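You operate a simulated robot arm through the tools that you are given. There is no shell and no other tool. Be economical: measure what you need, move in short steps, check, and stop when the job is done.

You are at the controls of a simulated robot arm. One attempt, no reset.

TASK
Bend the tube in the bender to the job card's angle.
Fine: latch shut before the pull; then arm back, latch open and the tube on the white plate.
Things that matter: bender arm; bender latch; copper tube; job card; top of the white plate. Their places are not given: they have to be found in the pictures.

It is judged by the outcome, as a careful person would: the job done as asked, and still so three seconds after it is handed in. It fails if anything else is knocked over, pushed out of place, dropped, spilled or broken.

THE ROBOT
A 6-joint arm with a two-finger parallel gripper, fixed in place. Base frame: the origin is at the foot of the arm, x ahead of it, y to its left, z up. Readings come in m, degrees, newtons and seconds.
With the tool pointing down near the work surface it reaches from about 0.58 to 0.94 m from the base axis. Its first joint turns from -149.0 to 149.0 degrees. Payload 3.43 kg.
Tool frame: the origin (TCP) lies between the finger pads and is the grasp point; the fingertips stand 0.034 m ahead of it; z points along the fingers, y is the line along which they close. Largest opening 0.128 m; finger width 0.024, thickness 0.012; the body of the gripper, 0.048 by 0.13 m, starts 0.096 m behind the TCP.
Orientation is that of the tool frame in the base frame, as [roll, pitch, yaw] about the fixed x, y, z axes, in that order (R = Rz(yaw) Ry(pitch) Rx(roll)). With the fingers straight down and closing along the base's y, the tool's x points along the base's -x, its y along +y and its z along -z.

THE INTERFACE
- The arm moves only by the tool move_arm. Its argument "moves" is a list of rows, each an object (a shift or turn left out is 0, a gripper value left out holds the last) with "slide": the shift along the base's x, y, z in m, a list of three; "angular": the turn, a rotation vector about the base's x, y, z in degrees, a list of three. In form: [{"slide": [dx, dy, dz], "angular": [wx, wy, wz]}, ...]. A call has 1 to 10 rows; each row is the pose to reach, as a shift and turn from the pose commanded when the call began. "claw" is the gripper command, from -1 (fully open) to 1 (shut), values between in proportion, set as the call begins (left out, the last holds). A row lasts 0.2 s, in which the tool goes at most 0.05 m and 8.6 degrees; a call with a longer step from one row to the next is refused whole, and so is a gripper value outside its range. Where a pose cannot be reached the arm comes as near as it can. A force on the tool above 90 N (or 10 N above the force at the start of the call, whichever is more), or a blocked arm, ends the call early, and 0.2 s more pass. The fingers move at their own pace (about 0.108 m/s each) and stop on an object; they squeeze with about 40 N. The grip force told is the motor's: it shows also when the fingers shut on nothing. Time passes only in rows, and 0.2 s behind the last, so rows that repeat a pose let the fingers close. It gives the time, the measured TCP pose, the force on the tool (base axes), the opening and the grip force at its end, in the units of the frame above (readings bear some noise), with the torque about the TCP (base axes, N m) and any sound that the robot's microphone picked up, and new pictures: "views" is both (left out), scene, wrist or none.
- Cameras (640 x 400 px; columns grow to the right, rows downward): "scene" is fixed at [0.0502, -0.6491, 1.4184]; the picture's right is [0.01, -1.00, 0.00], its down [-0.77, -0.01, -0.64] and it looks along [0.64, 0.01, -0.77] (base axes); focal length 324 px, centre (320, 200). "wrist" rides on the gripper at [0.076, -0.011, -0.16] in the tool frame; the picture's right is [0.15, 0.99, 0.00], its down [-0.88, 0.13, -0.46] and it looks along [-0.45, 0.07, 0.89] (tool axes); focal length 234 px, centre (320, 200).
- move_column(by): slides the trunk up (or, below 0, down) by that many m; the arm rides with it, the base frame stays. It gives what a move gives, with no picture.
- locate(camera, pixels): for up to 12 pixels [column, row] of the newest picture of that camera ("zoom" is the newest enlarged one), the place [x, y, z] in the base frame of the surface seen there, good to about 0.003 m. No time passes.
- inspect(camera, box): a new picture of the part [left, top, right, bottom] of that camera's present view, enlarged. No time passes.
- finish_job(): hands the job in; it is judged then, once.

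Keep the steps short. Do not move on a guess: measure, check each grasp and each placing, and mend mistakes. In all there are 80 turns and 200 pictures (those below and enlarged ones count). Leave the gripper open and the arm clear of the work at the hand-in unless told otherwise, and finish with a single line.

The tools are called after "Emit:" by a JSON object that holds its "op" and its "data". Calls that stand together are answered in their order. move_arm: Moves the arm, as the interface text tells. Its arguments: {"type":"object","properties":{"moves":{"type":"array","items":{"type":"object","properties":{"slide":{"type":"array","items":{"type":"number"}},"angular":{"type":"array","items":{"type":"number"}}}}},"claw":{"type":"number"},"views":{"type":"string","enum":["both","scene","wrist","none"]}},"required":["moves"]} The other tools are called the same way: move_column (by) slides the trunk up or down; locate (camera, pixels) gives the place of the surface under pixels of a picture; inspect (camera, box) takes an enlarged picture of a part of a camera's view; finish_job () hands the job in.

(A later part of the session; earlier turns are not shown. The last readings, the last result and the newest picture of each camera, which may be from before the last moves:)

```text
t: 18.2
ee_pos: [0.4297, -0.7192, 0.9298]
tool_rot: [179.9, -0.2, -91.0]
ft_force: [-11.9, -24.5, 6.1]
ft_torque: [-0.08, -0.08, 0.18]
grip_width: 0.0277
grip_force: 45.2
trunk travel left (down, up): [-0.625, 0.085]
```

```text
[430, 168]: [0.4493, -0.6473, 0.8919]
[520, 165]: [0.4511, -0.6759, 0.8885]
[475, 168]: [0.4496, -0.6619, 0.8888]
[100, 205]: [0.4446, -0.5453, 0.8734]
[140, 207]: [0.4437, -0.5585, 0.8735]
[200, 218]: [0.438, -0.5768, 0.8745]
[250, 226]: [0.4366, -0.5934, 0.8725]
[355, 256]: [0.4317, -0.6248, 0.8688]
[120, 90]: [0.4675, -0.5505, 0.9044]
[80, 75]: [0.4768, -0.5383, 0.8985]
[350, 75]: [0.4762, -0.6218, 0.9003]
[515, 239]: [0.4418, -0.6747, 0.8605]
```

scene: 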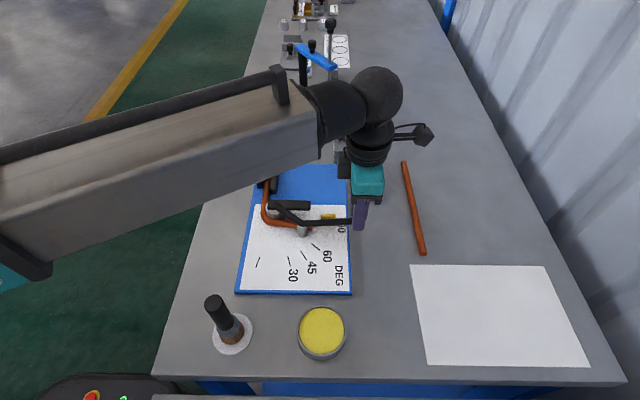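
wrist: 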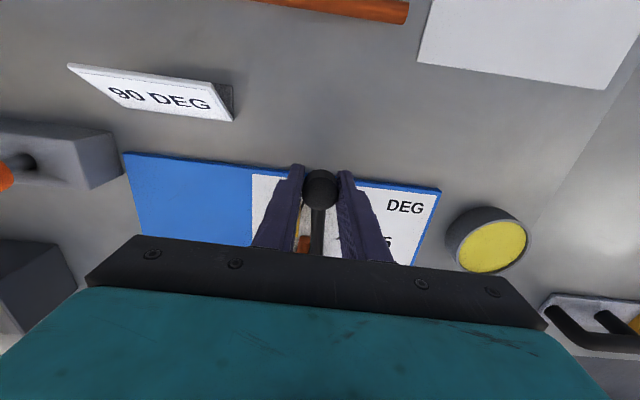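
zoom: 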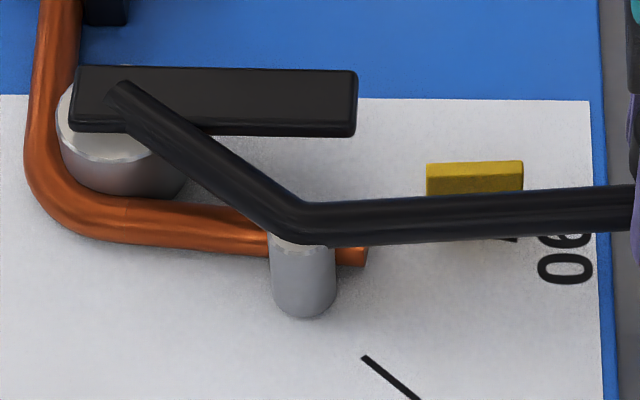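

The pointer (0.450, -0.662) sits over the 90 mark, but the tube leg itself looks about 10 degrees short of square to the base leg. I'll swing the arm back 20 degrees, still holding the knob, to see the tube's free angle.

Emit:
{"op": "move_arm", "data": {"moves": [{"slide": [-0.0201, 0.006, 0], "angular": [0, 0, -7]}, {"slide": [-0.0395, 0.0143, 0], "angular": [0, 0, -14]}, {"slide": [-0.0551, 0.0232, 0], "angular": [0, 0, -20]}, {"slide": [-0.0551, 0.0232, 0], "angular": [0, 0, -20]}], "views": "scene"}}

Emit:
{"op": "inspect", "data": {"camera": "scene", "box": [245, 175, 335, 250]}}

```text
t: 19.2
ee_pos: [0.3755, -0.6943, 0.9297]
tool_rot: [179.9, -0.1, -111.1]
ft_force: [-9.0, -12.0, 3.8]
ft_torque: [-1.38, 0.31, 0.2]
grip_width: 0.0272
grip_force: 45.0
trunk travel left (down, up): [-0.625, 0.085]
```

scene: 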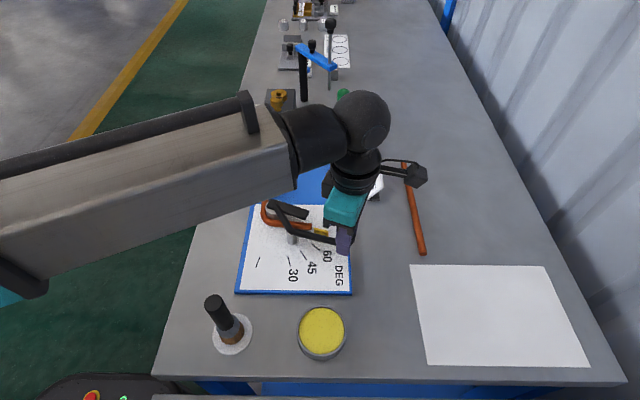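

```text
5.33 times, centred on (290, 212) of scene
```

zoom: 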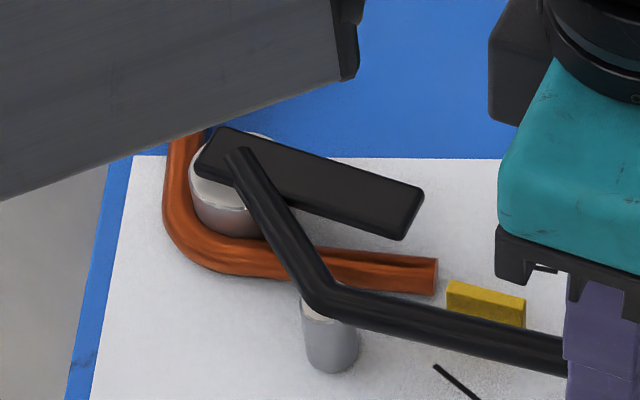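

The tube leg is now free. Measuring its direction.

Emit:
{"op": "locate", "data": {"camera": "zoom", "pixels": [[230, 252], [250, 255], [270, 258], [350, 265], [380, 267], [400, 269], [430, 271], [180, 200], [183, 145], [430, 290], [340, 283], [240, 270]]}}

Emit:
{"op": "inspect", "data": {"camera": "scene", "box": [262, 205, 312, 235]}}

```text
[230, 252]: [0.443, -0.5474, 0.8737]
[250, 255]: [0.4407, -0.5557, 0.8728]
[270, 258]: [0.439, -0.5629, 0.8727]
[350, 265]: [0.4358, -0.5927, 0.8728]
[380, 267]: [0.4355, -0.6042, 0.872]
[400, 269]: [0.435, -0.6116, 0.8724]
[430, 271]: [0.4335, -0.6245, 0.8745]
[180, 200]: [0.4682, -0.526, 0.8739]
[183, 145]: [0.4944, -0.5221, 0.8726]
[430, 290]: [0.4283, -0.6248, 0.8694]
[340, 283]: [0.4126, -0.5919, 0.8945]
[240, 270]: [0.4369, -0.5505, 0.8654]
```

```text
12.80 times, centred on (287, 220) of scene
```

zoom: 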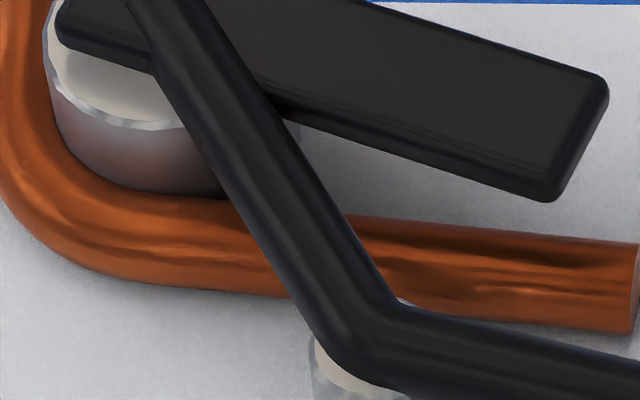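

The leg is about 6 degrees short of square (tube at ~84 after springback from an arm angle of ~89-90). So I overbend: back to 90 and 5 degrees beyond, then remeasure.

Emit:
{"op": "move_arm", "data": {"moves": [{"slide": [0.0156, -0.0089, 0], "angular": [0, 0, 6]}, {"slide": [0.035, -0.0172, 0], "angular": [0, 0, 13]}, {"slide": [0.0551, -0.0232, 0], "angular": [0, 0, 20]}, {"slide": [0.0625, -0.0247, 0], "angular": [0, 0, 22.5]}, {"slide": [0.0699, -0.0259, 0], "angular": [0, 0, 25]}, {"slide": [0.0699, -0.0259, 0], "angular": [0, 0, 25]}], "views": "scene"}}

Emit:
{"op": "inspect", "data": {"camera": "scene", "box": [260, 190, 350, 250]}}

```text
t: 20.6
ee_pos: [0.4458, -0.7206, 0.9289]
tool_rot: [-180.0, 0.1, -86.0]
ft_force: [-7.4, -8.6, 8.7]
ft_torque: [-0.86, 0.27, 0.35]
grip_width: 0.0273
grip_force: 45.1
trunk travel left (down, up): [-0.625, 0.085]
```

scene: 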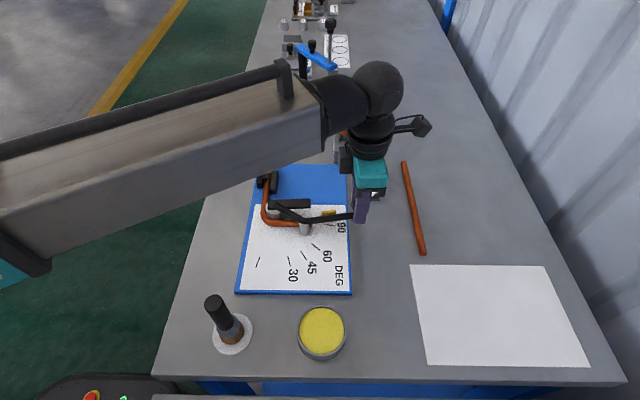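

```text
6.67 times, centred on (305, 220) of scene
```

zoom: 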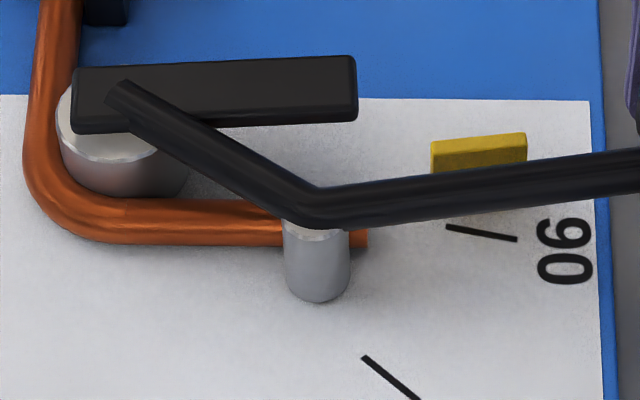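

Under load the tube is now close to square. I'll zoom in on the leg to measure its slope.

Emit:
{"op": "inspect", "data": {"camera": "scene", "box": [262, 205, 322, 235]}}

Emit:
{"op": "inspect", "data": {"camera": "scene", "box": [250, 180, 290, 225]}}

```text
10.67 times, centred on (292, 220) of scene
```

zoom: 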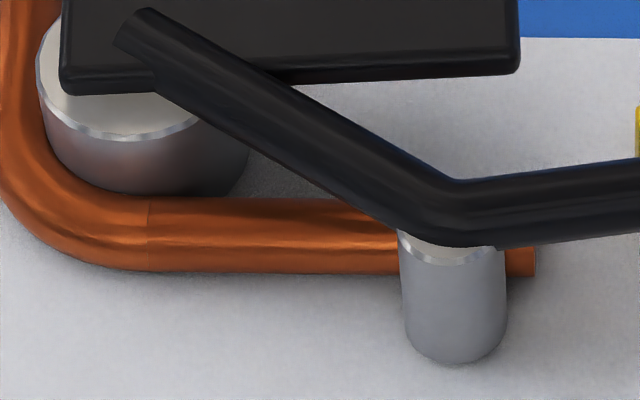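

```text
8.89 times, centred on (270, 202) of scene
```

zoom: 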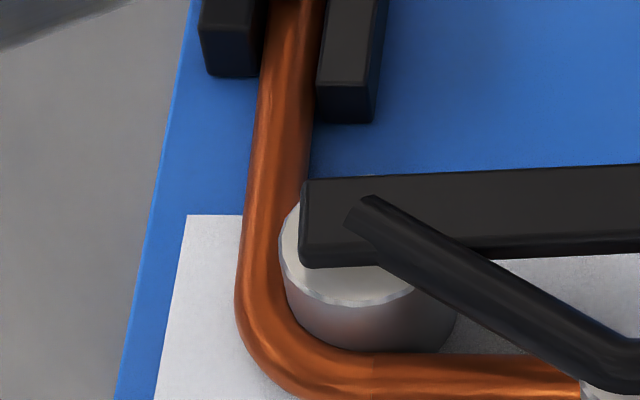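

Front edge slope is now nearly equal to the paper edge's: about 89.5 degrees. Back the arm off 25 degrees and check for springback.

Emit:
{"op": "move_arm", "data": {"moves": [{"slide": [-0.0148, 0.0027, 0], "angular": [0, 0, -5]}, {"slide": [-0.0349, 0.0087, 0], "angular": [0, 0, -12]}, {"slide": [-0.0543, 0.017, 0], "angular": [0, 0, -19]}, {"slide": [-0.0699, 0.0259, 0], "angular": [0, 0, -25]}, {"slide": [-0.0699, 0.0259, 0], "angular": [0, 0, -25]}], "views": "scene"}}

Emit:
{"op": "inspect", "data": {"camera": "scene", "box": [262, 205, 322, 235]}}

```text
t: 21.8
ee_pos: [0.3754, -0.6942, 0.9289]
tool_rot: [-179.9, 0.0, -111.1]
ft_force: [-4.2, -7.9, 14.4]
ft_torque: [-0.45, 0.17, -0.13]
grip_width: 0.0274
grip_force: 44.7
trunk travel left (down, up): [-0.625, 0.085]
```

scene: 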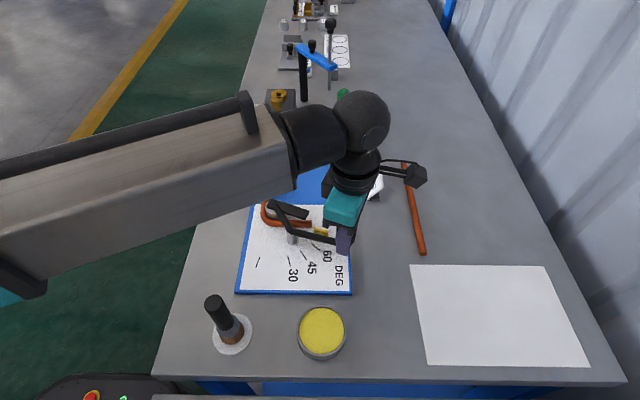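

```text
10.67 times, centred on (292, 220) of scene
```

zoom: 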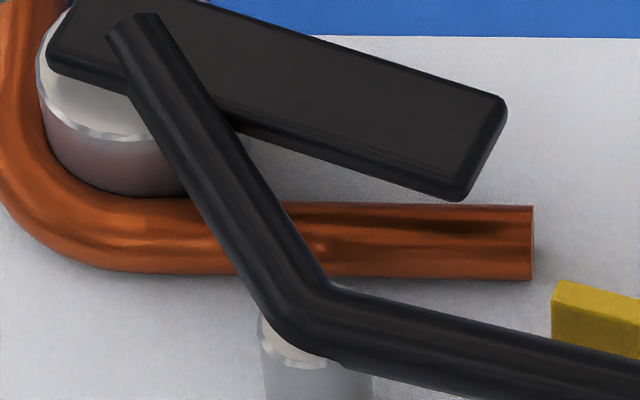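

Emit:
{"op": "locate", "data": {"camera": "zoom", "pixels": [[110, 235], [125, 235], [140, 235], [155, 235], [170, 236], [400, 240], [430, 241], [460, 242], [490, 243], [520, 244], [350, 38], [630, 40]]}}

Emit:
{"op": "inspect", "data": {"camera": "scene", "box": [272, 212, 317, 234]}}

```text
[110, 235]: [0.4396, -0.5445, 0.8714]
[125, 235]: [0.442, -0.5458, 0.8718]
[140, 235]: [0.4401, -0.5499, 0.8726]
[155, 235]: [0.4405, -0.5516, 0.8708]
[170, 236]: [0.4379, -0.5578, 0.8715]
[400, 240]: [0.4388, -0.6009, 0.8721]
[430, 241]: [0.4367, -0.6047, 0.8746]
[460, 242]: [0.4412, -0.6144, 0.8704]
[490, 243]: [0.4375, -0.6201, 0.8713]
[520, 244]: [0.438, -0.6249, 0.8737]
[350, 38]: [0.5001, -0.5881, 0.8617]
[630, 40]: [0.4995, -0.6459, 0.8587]
```

```text
14.22 times, centred on (294, 223) of scene
```

zoom: 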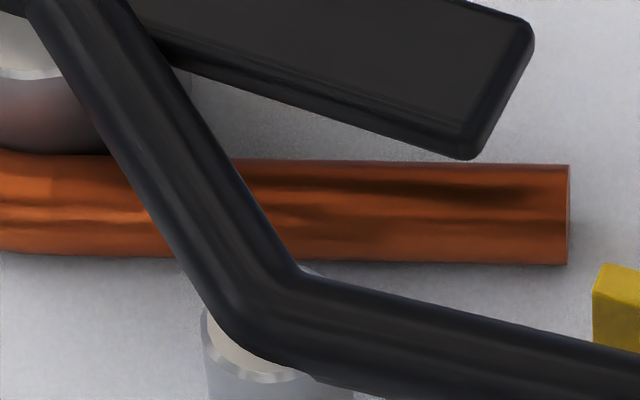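

Measured about 89.1 degrees free — no further springback. One gentle repeat pull, 0.9 degree further than before, will make it square.

Emit:
{"op": "move_arm", "data": {"moves": [{"slide": [0.0156, -0.0089, 0], "angular": [0, 0, 6]}, {"slide": [0.035, -0.0172, 0], "angular": [0, 0, 13]}, {"slide": [0.0551, -0.0232, 0], "angular": [0, 0, 20]}, {"slide": [0.0699, -0.0259, 0], "angular": [0, 0, 25]}, {"slide": [0.0726, -0.0262, 0], "angular": [0, 0, 25.9]}, {"slide": [0.0726, -0.0262, 0], "angular": [0, 0, 25.9]}], "views": "none"}}

Emit:
{"op": "move_arm", "data": {"moves": [{"slide": [-0.0175, 0.003, 0], "angular": [0, 0, -5.9]}, {"slide": [-0.0376, 0.009, 0], "angular": [0, 0, -12.9]}, {"slide": [-0.057, 0.0173, 0], "angular": [0, 0, -19.9]}, {"slide": [-0.0726, 0.0262, 0], "angular": [0, 0, -25.9]}, {"slide": [-0.0726, 0.0262, 0], "angular": [0, 0, -25.9]}], "views": "scene"}}

Emit:
{"op": "inspect", "data": {"camera": "scene", "box": [272, 212, 317, 234]}}

```text
t: 23.2
ee_pos: [0.4486, -0.721, 0.9298]
tool_rot: [180.0, 0.0, -85.1]
ft_force: [-6.9, -10.5, 0.1]
ft_torque: [-0.57, 0.16, 0.4]
grip_width: 0.0275
grip_force: 44.8
trunk travel left (down, up): [-0.625, 0.085]
```

```text
t: 24.4
ee_pos: [0.3772, -0.6946, 0.9301]
tool_rot: [180.0, 0.0, -111.0]
ft_force: [-4.0, -3.6, 9.9]
ft_torque: [-0.85, 0.39, 0.03]
grip_width: 0.0274
grip_force: 44.8
trunk travel left (down, up): [-0.625, 0.085]
```

scene: 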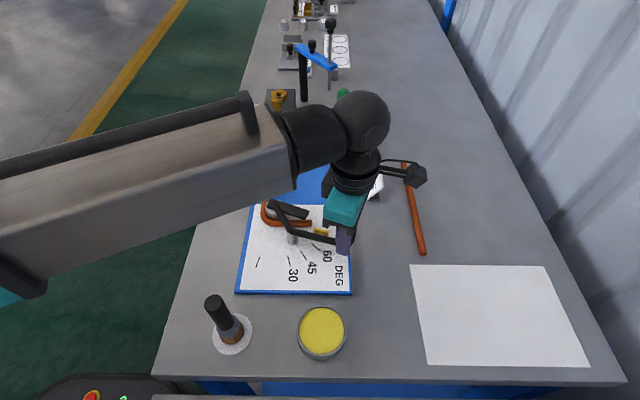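

```text
14.22 times, centred on (294, 223) of scene
```

zoom: 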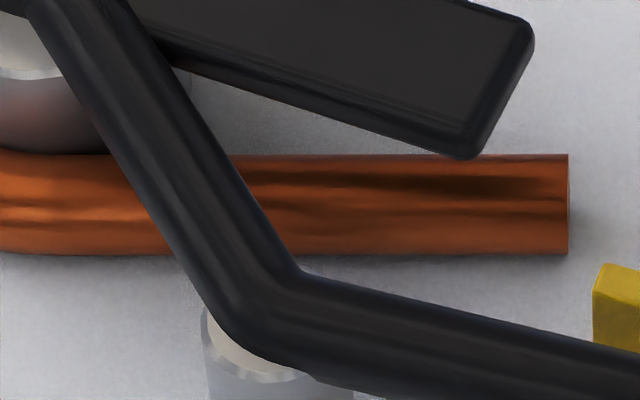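

Slope is now essentially equal to the reference: the bend is about 90 degrees. Now I take the bender arm back to its start along the same arc.

Emit:
{"op": "move_arm", "data": {"moves": [{"slide": [-0.0168, 0.0121, 0], "angular": [0, 0, -7]}, {"slide": [-0.0319, 0.0262, 0], "angular": [0, 0, -14]}, {"slide": [-0.0453, 0.042, 0], "angular": [0, 0, -21]}, {"slide": [-0.0566, 0.0594, 0], "angular": [0, 0, -28]}, {"slide": [-0.0657, 0.078, 0], "angular": [0, 0, -35]}, {"slide": [-0.0728, 0.0976, 0], "angular": [0, 0, -42]}, {"slide": [-0.0774, 0.1177, 0], "angular": [0, 0, -49]}, {"slide": [-0.0796, 0.1384, 0], "angular": [0, 0, -56]}, {"slide": [-0.0796, 0.159, 0], "angular": [0, 0, -63]}, {"slide": [-0.078, 0.179, 0], "angular": [0, 0, -69]}]}}

Emit:
{"op": "inspect", "data": {"camera": "scene", "box": [220, 180, 364, 300]}}

```text
t: 26.6
ee_pos: [0.302, -0.5159, 0.929]
tool_rot: [-179.9, 0.1, 179.9]
ft_force: [4.4, -3.1, 13.5]
ft_torque: [-0.15, 0.47, -0.24]
grip_width: 0.0276
grip_force: 45.2
trunk travel left (down, up): [-0.625, 0.085]
```

scene: 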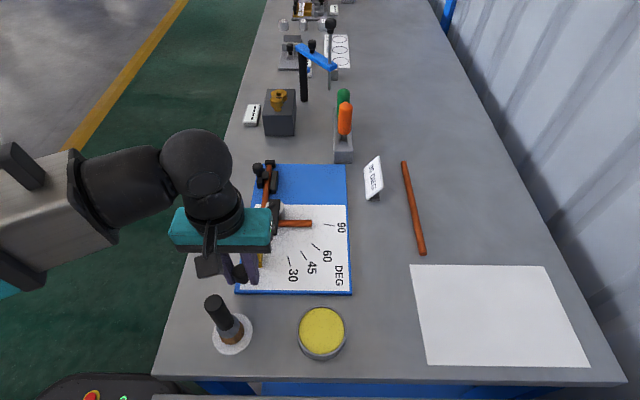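
wrist: 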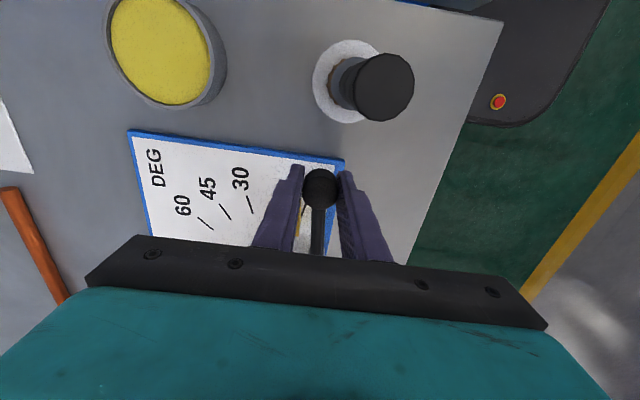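

```text
3.33 times, centred on (292, 240) of scene
```

zoom: 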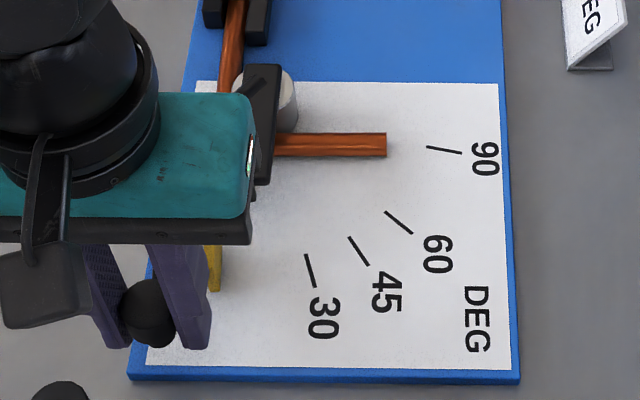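

Nearly home. I nudge 4 mm further (+y) to find the home stop.

Emit:
{"op": "move_arm", "data": {"moves": [{"slide": [0, 0.002, 0]}, {"slide": [0, 0.004, 0]}, {"slide": [0, 0.004, 0]}], "views": "none"}}

```text
t: 27.4
ee_pos: [0.3006, -0.5147, 0.9294]
tool_rot: [-179.7, 0.2, -180.0]
ft_force: [16.9, -19.5, 31.2]
ft_torque: [0.78, 0.44, -0.18]
grip_width: 0.0276
grip_force: 45.0
trunk travel left (down, up): [-0.625, 0.085]
```

Resistance of 20 N: home stop reached. Relax, release, and lift.

Emit:
{"op": "move_arm", "data": {"moves": [{"slide": [0, -0.003, 0]}], "views": "none"}}

Emit:
{"op": "move_arm", "data": {"moves": [{"slide": [0, 0, 0]}, {"slide": [0, 0, 0]}, {"slide": [0, 0, 0.04]}, {"slide": [0, 0, 0.08]}, {"slide": [0, 0, 0.1]}, {"slide": [0, 0, 0.1]}], "claw": 0, "views": "none"}}

Emit:
{"op": "move_arm", "data": {"moves": [{"slide": [0.045, 0.002, 0]}, {"slide": [0.09, 0.004, 0]}, {"slide": [0.135, 0.006, 0]}, {"slide": [0.18, 0.008, 0]}, {"slide": [0.225, 0.01, 0]}, {"slide": [0.27, 0.011, 0]}, {"slide": [0.27, 0.011, 0]}], "claw": 0.2}}

Emit:
{"op": "inspect", "data": {"camera": "scene", "box": [220, 145, 364, 305]}}

```text
t: 27.8
ee_pos: [0.301, -0.5143, 0.9316]
tool_rot: [-180.0, 0.2, -179.9]
ft_force: [16.5, -8.7, 32.2]
ft_torque: [0.47, -0.19, -0.08]
grip_width: 0.0273
grip_force: 45.5
trunk travel left (down, up): [-0.625, 0.085]
```

```text
t: 29.2
ee_pos: [0.3015, -0.5144, 1.0279]
tool_rot: [-180.0, 0.0, 180.0]
ft_force: [-0.4, 0.5, 0.0]
ft_torque: [0.0, 0.0, 0.03]
grip_width: 0.064
grip_force: 0.1
trunk travel left (down, up): [-0.625, 0.085]
```

```text
t: 30.8
ee_pos: [0.5689, -0.5073, 1.0281]
tool_rot: [-180.0, 0.0, 180.0]
ft_force: [-0.3, 0.2, -0.2]
ft_torque: [-0.02, -0.01, 0.02]
grip_width: 0.0514
grip_force: 0.1
trunk travel left (down, up): [-0.625, 0.085]
```

scene: 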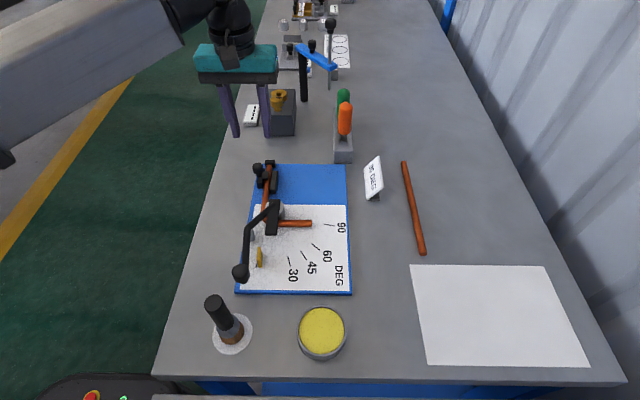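
wrist: 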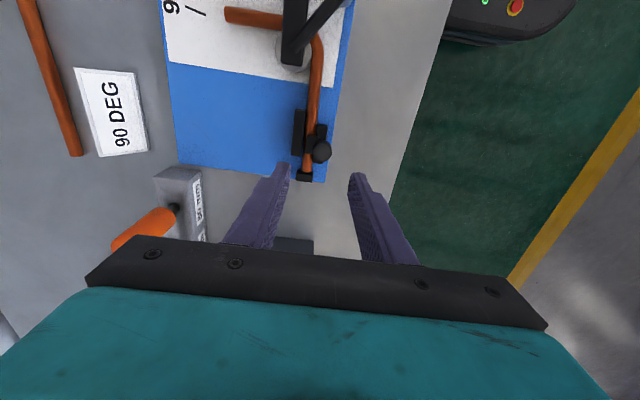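

```text
2.50 times, centred on (292, 225) of scene
```

zoom: 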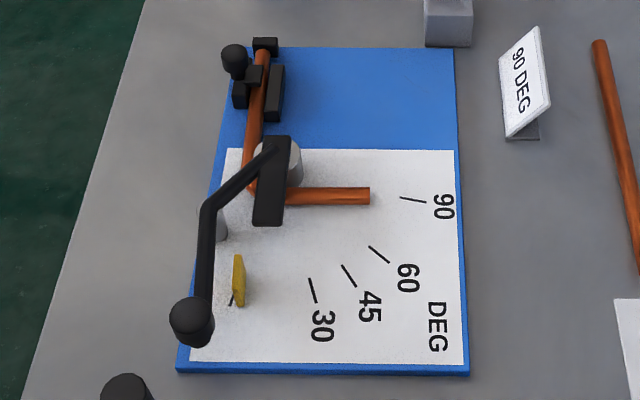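

The bender arm is home again and the L-bend stands at about 90. Now open the latch: descend on its knob (0.571, -0.5035) and grip.

Emit:
{"op": "move_arm", "data": {"moves": [{"slide": [0.001, 0.003, -0.04]}, {"slide": [0.001, 0.003, -0.08]}, {"slide": [0.001, 0.003, -0.103]}, {"slide": [0.001, 0.003, -0.103]}], "views": "none"}}

Emit:
{"op": "move_arm", "data": {"moves": [{"slide": [0, 0, 0]}, {"slide": [0, 0, 0]}, {"slide": [0, 0, 0]}], "claw": 1, "views": "scene"}}

Emit:
{"op": "inspect", "data": {"camera": "scene", "box": [205, 120, 301, 190]}}

```text
t: 31.8
ee_pos: [0.5716, -0.5021, 0.9272]
tool_rot: [-180.0, 0.1, 180.0]
ft_force: [0.0, 1.2, 0.1]
ft_torque: [0.01, 0.03, 0.03]
grip_width: 0.0511
grip_force: 0.1
trunk travel left (down, up): [-0.625, 0.085]
```

```text
t: 32.6
ee_pos: [0.5717, -0.5018, 0.9266]
tool_rot: [-179.9, -0.1, -180.0]
ft_force: [0.1, -7.5, -0.3]
ft_torque: [0.14, -0.14, 0.0]
grip_width: 0.0233
grip_force: 45.2
trunk travel left (down, up): [-0.625, 0.085]
```

scene: 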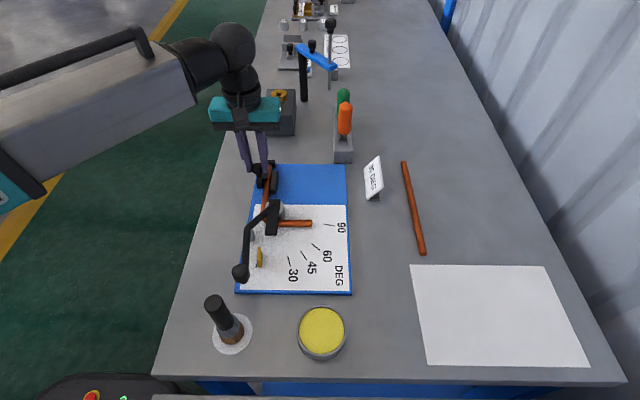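

```text
5.71 times, centred on (253, 155) of scene
```

zoom: 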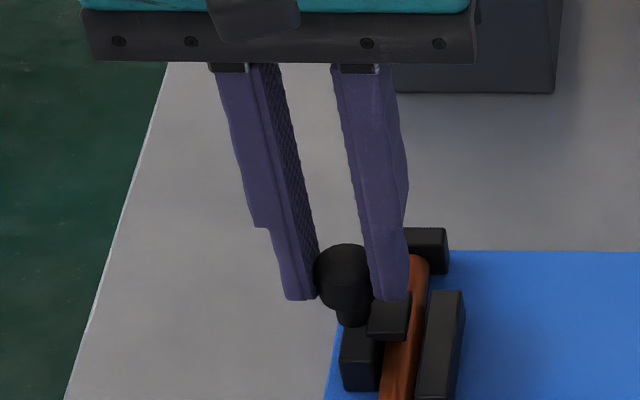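

Latch knob held. Slide it +y 27 mm, back to open.

Emit:
{"op": "move_arm", "data": {"moves": [{"slide": [0, 0.005, 0]}, {"slide": [0, 0.01, 0]}, {"slide": [0, 0.015, 0]}, {"slide": [0, 0.02, 0]}, {"slide": [0, 0.025, 0]}, {"slide": [0, 0.028, 0]}], "views": "scene"}}

Emit:
{"op": "inspect", "data": {"camera": "scene", "box": [205, 120, 301, 190]}}

```text
t: 34.0
ee_pos: [0.5721, -0.4753, 0.9275]
tool_rot: [-179.6, 0.2, 179.8]
ft_force: [3.2, -24.5, 18.8]
ft_torque: [-0.3, 0.95, 0.08]
grip_width: 0.0232
grip_force: 45.0
trunk travel left (down, up): [-0.625, 0.085]
```

scene: 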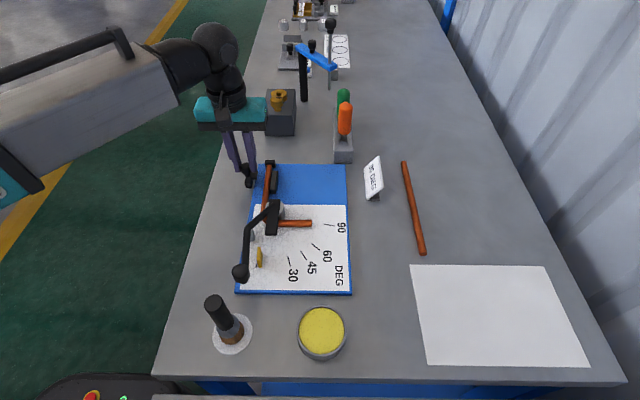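

```text
5.71 times, centred on (253, 155) of scene
```

zoom: 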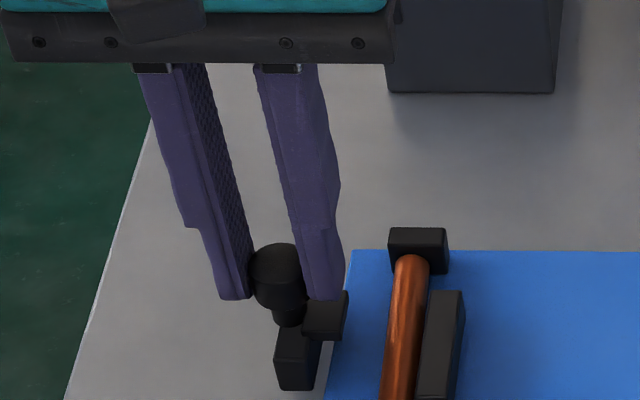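

Latch fully open at its stop. Release, lift, and look closely at how the tube lies under the bender arm before lifting it out.

Emit:
{"op": "move_arm", "data": {"moves": [{"slide": [0, -0.003, 0]}], "views": "none"}}

Emit:
{"op": "move_arm", "data": {"moves": [{"slide": [0, 0, 0]}, {"slide": [0, 0, 0]}, {"slide": [0, 0, 0.04]}, {"slide": [0, 0, 0.08]}, {"slide": [0, -0.01, 0.1]}, {"slide": [-0.04, -0.03, 0.1]}, {"slide": [-0.05, -0.04, 0.1]}, {"slide": [-0.05, -0.04, 0.1]}], "claw": 0.2}}

Emit:
{"op": "inspect", "data": {"camera": "scene", "box": [245, 190, 325, 240]}}

Emit:
{"op": "inspect", "data": {"camera": "scene", "box": [235, 225, 285, 275]}}

```text
t: 34.4
ee_pos: [0.5711, -0.4764, 0.9271]
tool_rot: [-179.8, 0.1, -180.0]
ft_force: [6.2, -20.8, 24.3]
ft_torque: [-0.28, 0.32, -0.01]
grip_width: 0.0231
grip_force: 45.7
trunk travel left (down, up): [-0.625, 0.085]
```

```text
t: 36.2
ee_pos: [0.5186, -0.5162, 1.0257]
tool_rot: [-180.0, 0.0, 180.0]
ft_force: [0.1, 0.5, -0.8]
ft_torque: [0.01, -0.01, -0.01]
grip_width: 0.0514
grip_force: 0.1
trunk travel left (down, up): [-0.625, 0.085]
```

scene: 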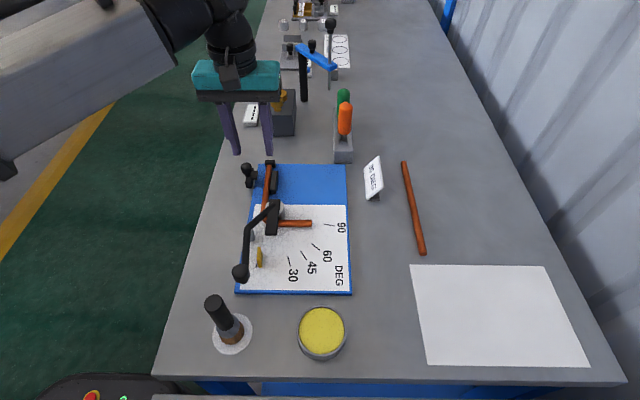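
wrist: 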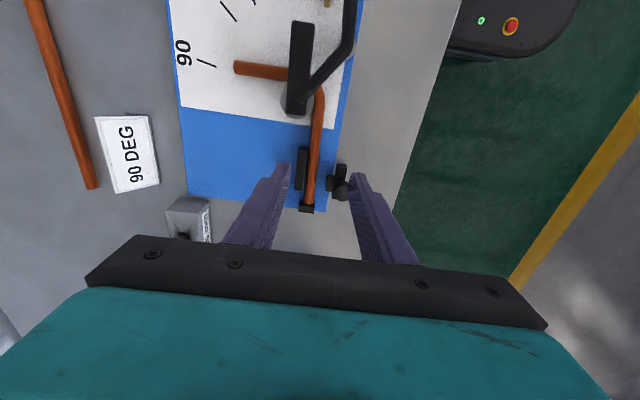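

```text
8.00 times, centred on (285, 215) of scene
```

zoom: 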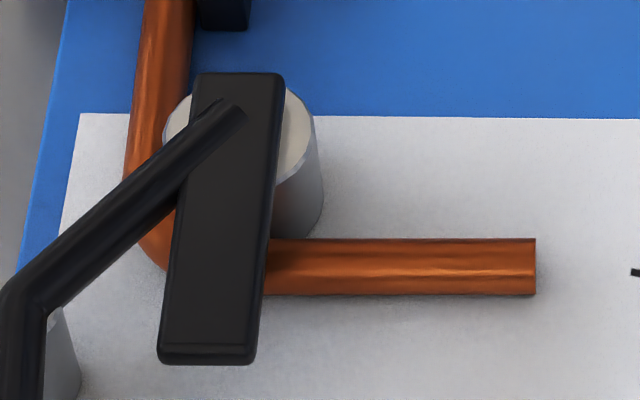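

```text
8.00 times, centred on (260, 250) of scene
```

zoom: 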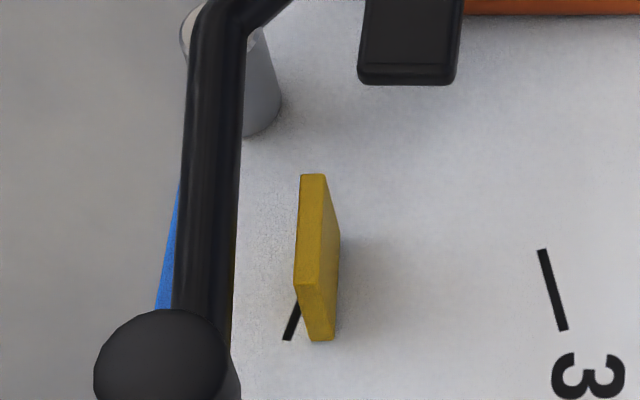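

The L leg lies under the block, and the bar crosses its corner, so a straight lift is blocked. Plan: grip the base leg at x≈0.51, tilt it up about the short leg, slide +y out from under the arm. I'll check the clearances first.

Emit:
{"op": "locate", "data": {"camera": "scene", "pixels": [[273, 190], [274, 194], [247, 187], [266, 196], [265, 203], [270, 168], [268, 175], [250, 163], [312, 223], [250, 182]]}}

Emit:
{"op": "inspect", "data": {"camera": "wrist", "box": [230, 10, 390, 210]}}

```text
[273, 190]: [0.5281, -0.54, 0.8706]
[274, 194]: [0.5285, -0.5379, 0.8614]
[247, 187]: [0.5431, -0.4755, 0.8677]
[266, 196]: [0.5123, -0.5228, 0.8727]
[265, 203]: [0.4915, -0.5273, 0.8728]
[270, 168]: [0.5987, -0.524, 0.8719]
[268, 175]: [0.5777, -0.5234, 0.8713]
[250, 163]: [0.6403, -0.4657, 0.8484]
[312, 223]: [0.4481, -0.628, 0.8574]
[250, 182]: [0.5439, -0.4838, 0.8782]
```

```text
2.00 times, centred on (310, 110) of wrist
```

zoom: 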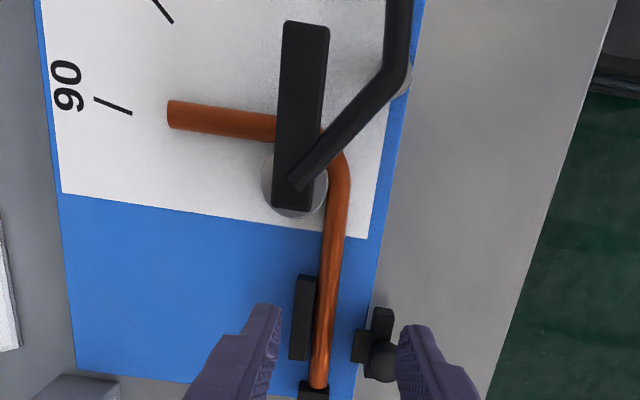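

The gap for the inner finger is x 0.491 to 0.528, so I centre at x 0.5095, y -0.5235, narrow to 40 mm and come down in stages.

Emit:
{"op": "move_arm", "data": {"moves": [{"slide": [-0.0091, -0.0073, 0]}, {"slide": [-0.0091, -0.0073, -0.04]}, {"slide": [-0.0091, -0.0073, -0.08]}, {"slide": [-0.0091, -0.0073, -0.095]}, {"slide": [-0.0091, -0.0073, -0.095]}], "claw": 0.375}}

Emit:
{"op": "inspect", "data": {"camera": "scene", "box": [230, 150, 310, 220]}}

Emit:
{"op": "inspect", "data": {"camera": "wrist", "box": [240, 100, 400, 220]}}

```text
t: 37.4
ee_pos: [0.512, -0.5217, 0.9333]
tool_rot: [-180.0, 0.1, -180.0]
ft_force: [-1.0, -0.4, 0.1]
ft_torque: [-0.02, 0.01, 0.01]
grip_width: 0.0399
grip_force: 0.1
trunk travel left (down, up): [-0.625, 0.085]
```

scene: 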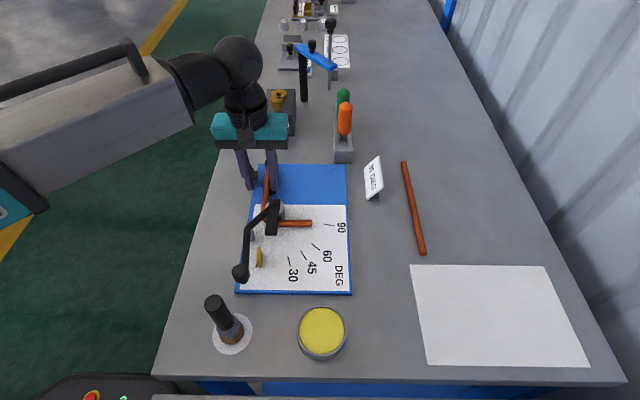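
wrist: 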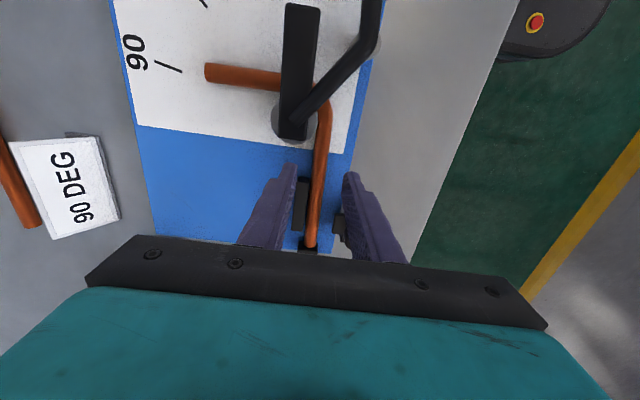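

```text
5.71 times, centred on (270, 185) of scene
```

zoom: 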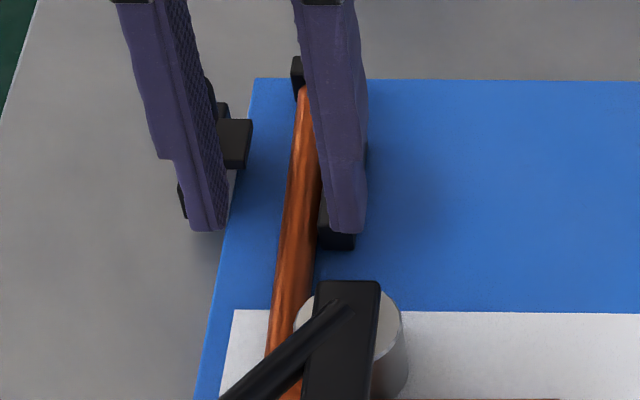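

```text
3.33 times, centred on (320, 160) of wrist
```

zoom: 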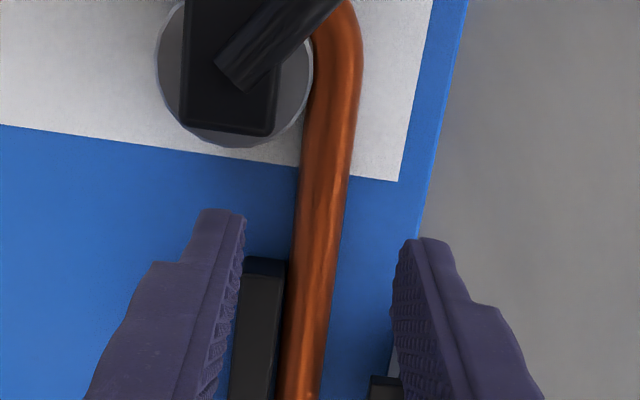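

Lined up; shift 3 mm in -x for the jaw clearance and go down to TCP z 0.897.

Emit:
{"op": "move_arm", "data": {"moves": [{"slide": [-0.003, -0.0015, -0.01]}, {"slide": [-0.003, -0.0015, -0.025]}, {"slide": [-0.003, -0.0015, -0.036]}, {"slide": [-0.003, -0.0015, -0.036]}], "views": "scene"}}

Emit:
{"op": "inspect", "data": {"camera": "scene", "box": [230, 150, 310, 220]}}

```text
t: 38.4
ee_pos: [0.5111, -0.5235, 0.896]
tool_rot: [179.9, 0.0, -179.9]
ft_force: [-0.2, 0.7, 0.2]
ft_torque: [-0.01, 0.02, 0.0]
grip_width: 0.04
grip_force: 0.1
trunk travel left (down, up): [-0.625, 0.085]
```

scene: 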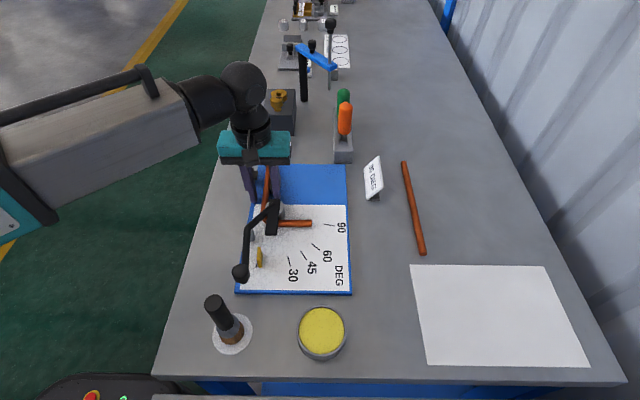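

```text
5.71 times, centred on (270, 185) of scene
```

zoom: 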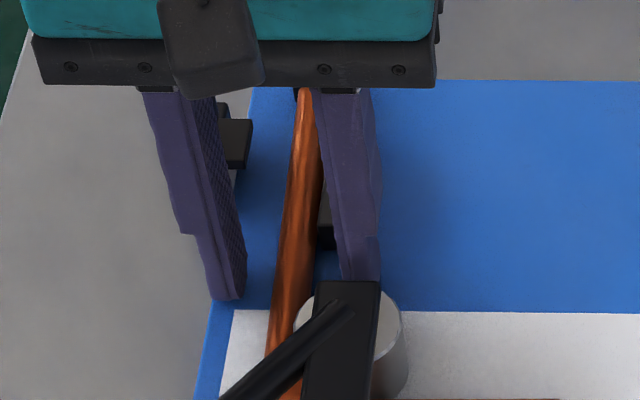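

No contact. Closing on the tube.

Emit:
{"op": "move_arm", "data": {"moves": [{"slide": [0, 0, 0]}, {"slide": [0, 0, 0]}, {"slide": [0, 0, 0]}], "claw": 1, "views": "scene"}}

Emit:
{"op": "inspect", "data": {"camera": "scene", "box": [230, 150, 310, 220]}}

```text
t: 39.2
ee_pos: [0.5094, -0.5233, 0.8959]
tool_rot: [180.0, 0.0, -180.0]
ft_force: [0.6, 3.5, -0.3]
ft_torque: [0.05, -0.01, 0.07]
grip_width: 0.0131
grip_force: 39.7
trunk travel left (down, up): [-0.625, 0.085]
```

scene: 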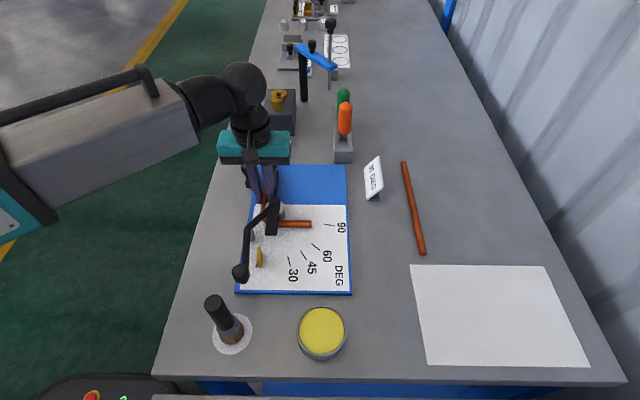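

```text
5.71 times, centred on (270, 185) of scene
```

zoom: 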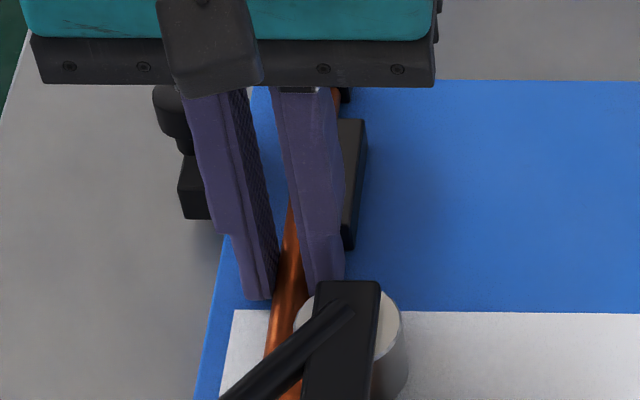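

Tube held (13 mm). Lift 4 mm and tilt the base leg up 14 degrees about the short leg's axis, then check.

Emit:
{"op": "move_arm", "data": {"moves": [{"slide": [-0.001, 0, 0.004]}, {"slide": [-0.0032, 0, 0.0083], "angular": [0, -3.5, 0]}, {"slide": [-0.0055, 0, 0.0125], "angular": [0, -7, 0]}, {"slide": [-0.008, 0, 0.0165], "angular": [0, -10.5, 0]}, {"slide": [-0.0107, 0, 0.0204], "angular": [0, -14, 0]}, {"slide": [-0.0107, 0, 0.0204], "angular": [0, -14, 0]}]}}

Emit:
{"op": "inspect", "data": {"camera": "scene", "box": [225, 140, 325, 240]}}

```text
t: 40.6
ee_pos: [0.4988, -0.5239, 0.9164]
tool_rot: [180.0, 14.0, 179.9]
ft_force: [-1.0, 10.1, -4.1]
ft_torque: [0.37, -0.08, -0.28]
grip_width: 0.0127
grip_force: 39.9
trunk travel left (down, up): [-0.625, 0.085]
```

scene: 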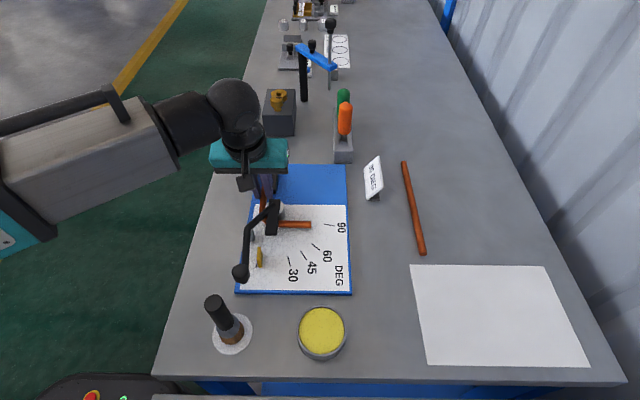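
wrist: 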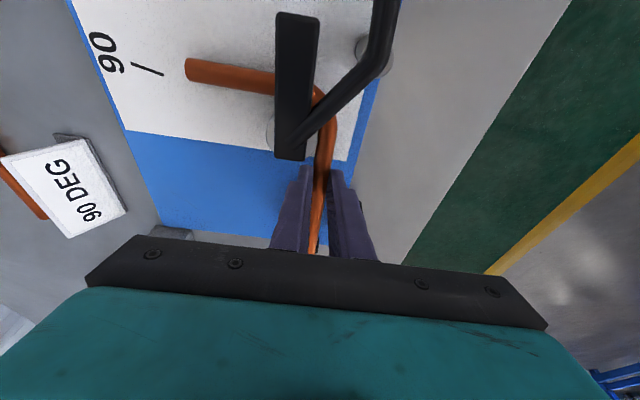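

```text
4.00 times, centred on (275, 190) of scene
```

zoom: 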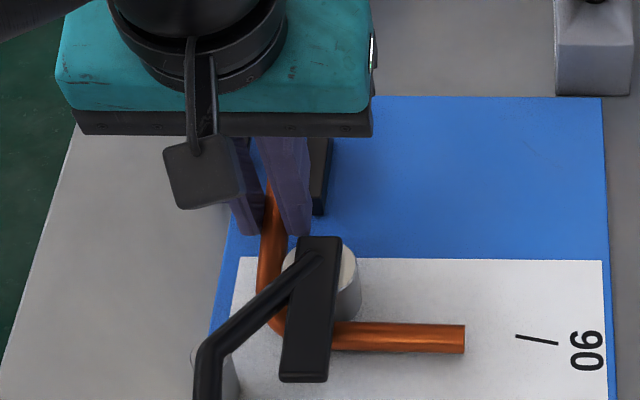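

Tilting goes freely. I go on to 35 degrees, with a 3 mm shift +y away from the die.

Emit:
{"op": "move_arm", "data": {"moves": [{"slide": [0, 0.003, 0]}, {"slide": [-0.0026, 0.003, 0.0037], "angular": [0, -3.5, 0]}, {"slide": [-0.0058, 0.003, 0.0072], "angular": [0, -7, 0]}, {"slide": [-0.0127, 0.003, 0.0136], "angular": [0, -14, 0]}, {"slide": [-0.0204, 0.003, 0.0191], "angular": [0, -21, 0]}, {"slide": [-0.0204, 0.003, 0.0191], "angular": [0, -21, 0]}]}}

Emit:
{"op": "inspect", "data": {"camera": "scene", "box": [225, 140, 325, 240]}}

```text
t: 42.0
ee_pos: [0.4792, -0.5213, 0.937]
tool_rot: [-180.0, 35.1, 179.9]
ft_force: [0.4, 0.4, -0.9]
ft_torque: [0.03, 0.01, 0.02]
grip_width: 0.0126
grip_force: 40.1
trunk travel left (down, up): [-0.625, 0.085]
```

scene: 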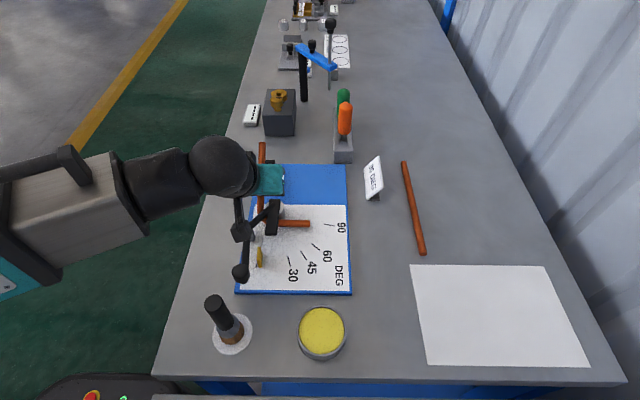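
wrist: 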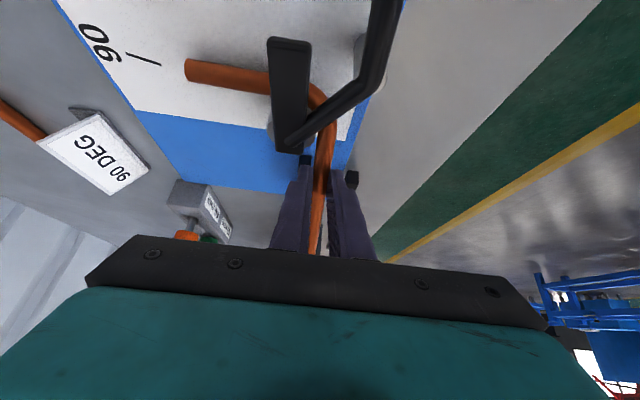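

```text
4.00 times, centred on (275, 190) of scene
```

zoom: 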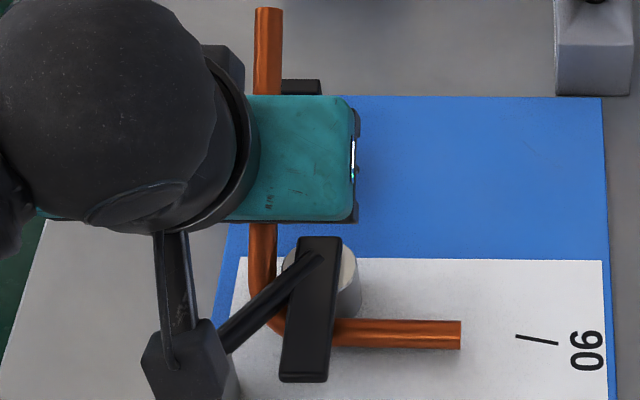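

Forces zero. Now slide the tube +y 115 mm, pulling the short leg out from under block and bar, in two halves.

Emit:
{"op": "move_arm", "data": {"moves": [{"slide": [0, 0.012, 0]}, {"slide": [0, 0.024, 0]}, {"slide": [0, 0.036, 0]}, {"slide": [0, 0.048, 0]}, {"slide": [0, 0.06, 0]}, {"slide": [0, 0.06, 0]}]}}

Emit:
{"op": "inspect", "data": {"camera": "scene", "box": [205, 140, 305, 240]}}

```text
t: 43.4
ee_pos: [0.4773, -0.4626, 0.9353]
tool_rot: [180.0, 35.0, -179.9]
ft_force: [0.0, 0.4, -2.2]
ft_torque: [0.04, 0.01, 0.01]
grip_width: 0.013
grip_force: 39.8
trunk travel left (down, up): [-0.625, 0.085]
```

scene: 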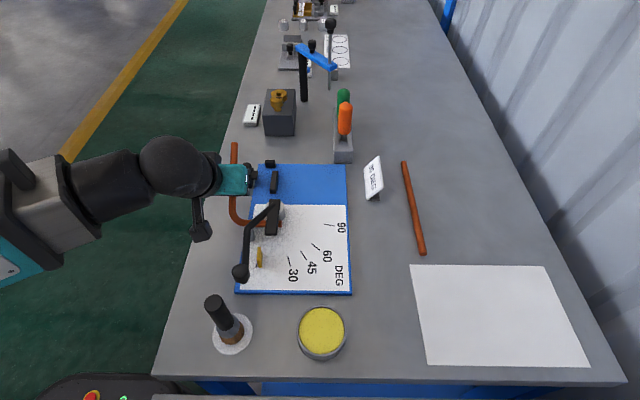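
wrist: 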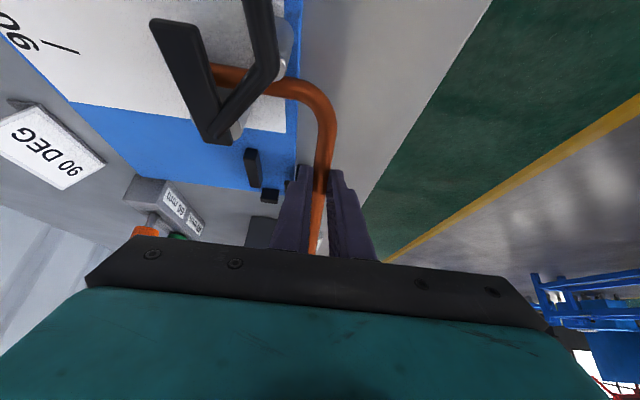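

```text
4.00 times, centred on (255, 190) of scene
```

zoom: 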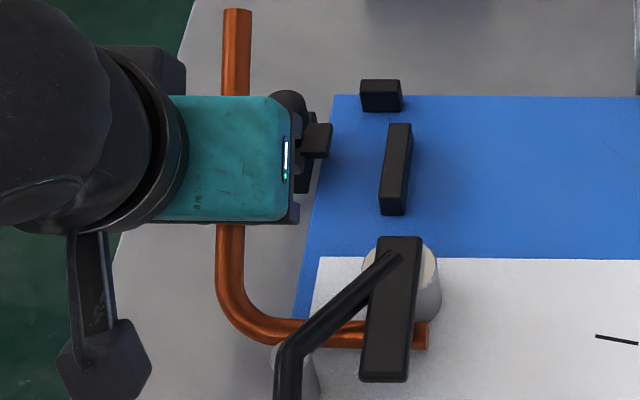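

Sliding freely. The remaining 65 mm.

Emit:
{"op": "move_arm", "data": {"moves": [{"slide": [0, 0.012, 0]}, {"slide": [0, 0.024, 0]}, {"slide": [0, 0.036, 0]}, {"slide": [0, 0.048, 0]}, {"slide": [0, 0.06, 0]}, {"slide": [0, 0.068, 0]}, {"slide": [0, 0.068, 0]}], "views": "scene"}}

Emit:
{"op": "inspect", "data": {"camera": "scene", "box": [185, 140, 305, 240]}}

```text
t: 45.0
ee_pos: [0.4948, -0.4263, 0.9372]
tool_rot: [179.9, 35.1, -180.0]
ft_force: [-0.4, -0.1, -1.7]
ft_torque: [0.04, 0.03, -0.01]
grip_width: 0.0129
grip_force: 40.0
out of reach, approached as far as the arm can: row 3, 4, 5, 6, 7
trunk travel left (down, up): [-0.625, 0.085]
```

scene: 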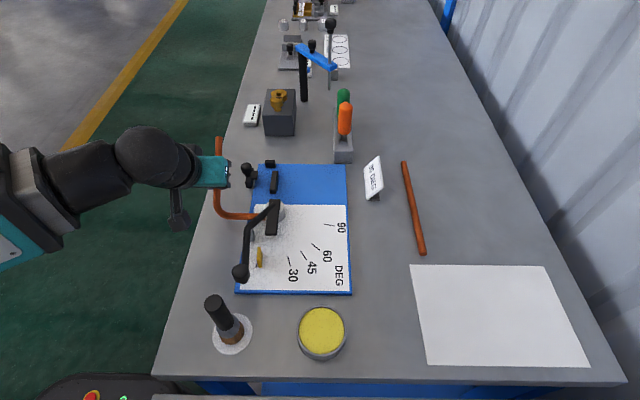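

```text
4.00 times, centred on (245, 190) of scene
```

zoom: 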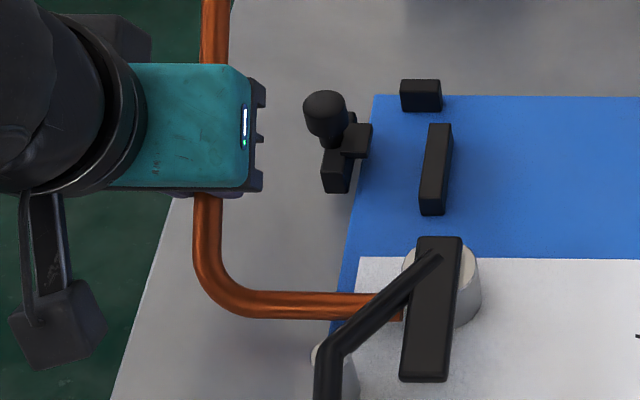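

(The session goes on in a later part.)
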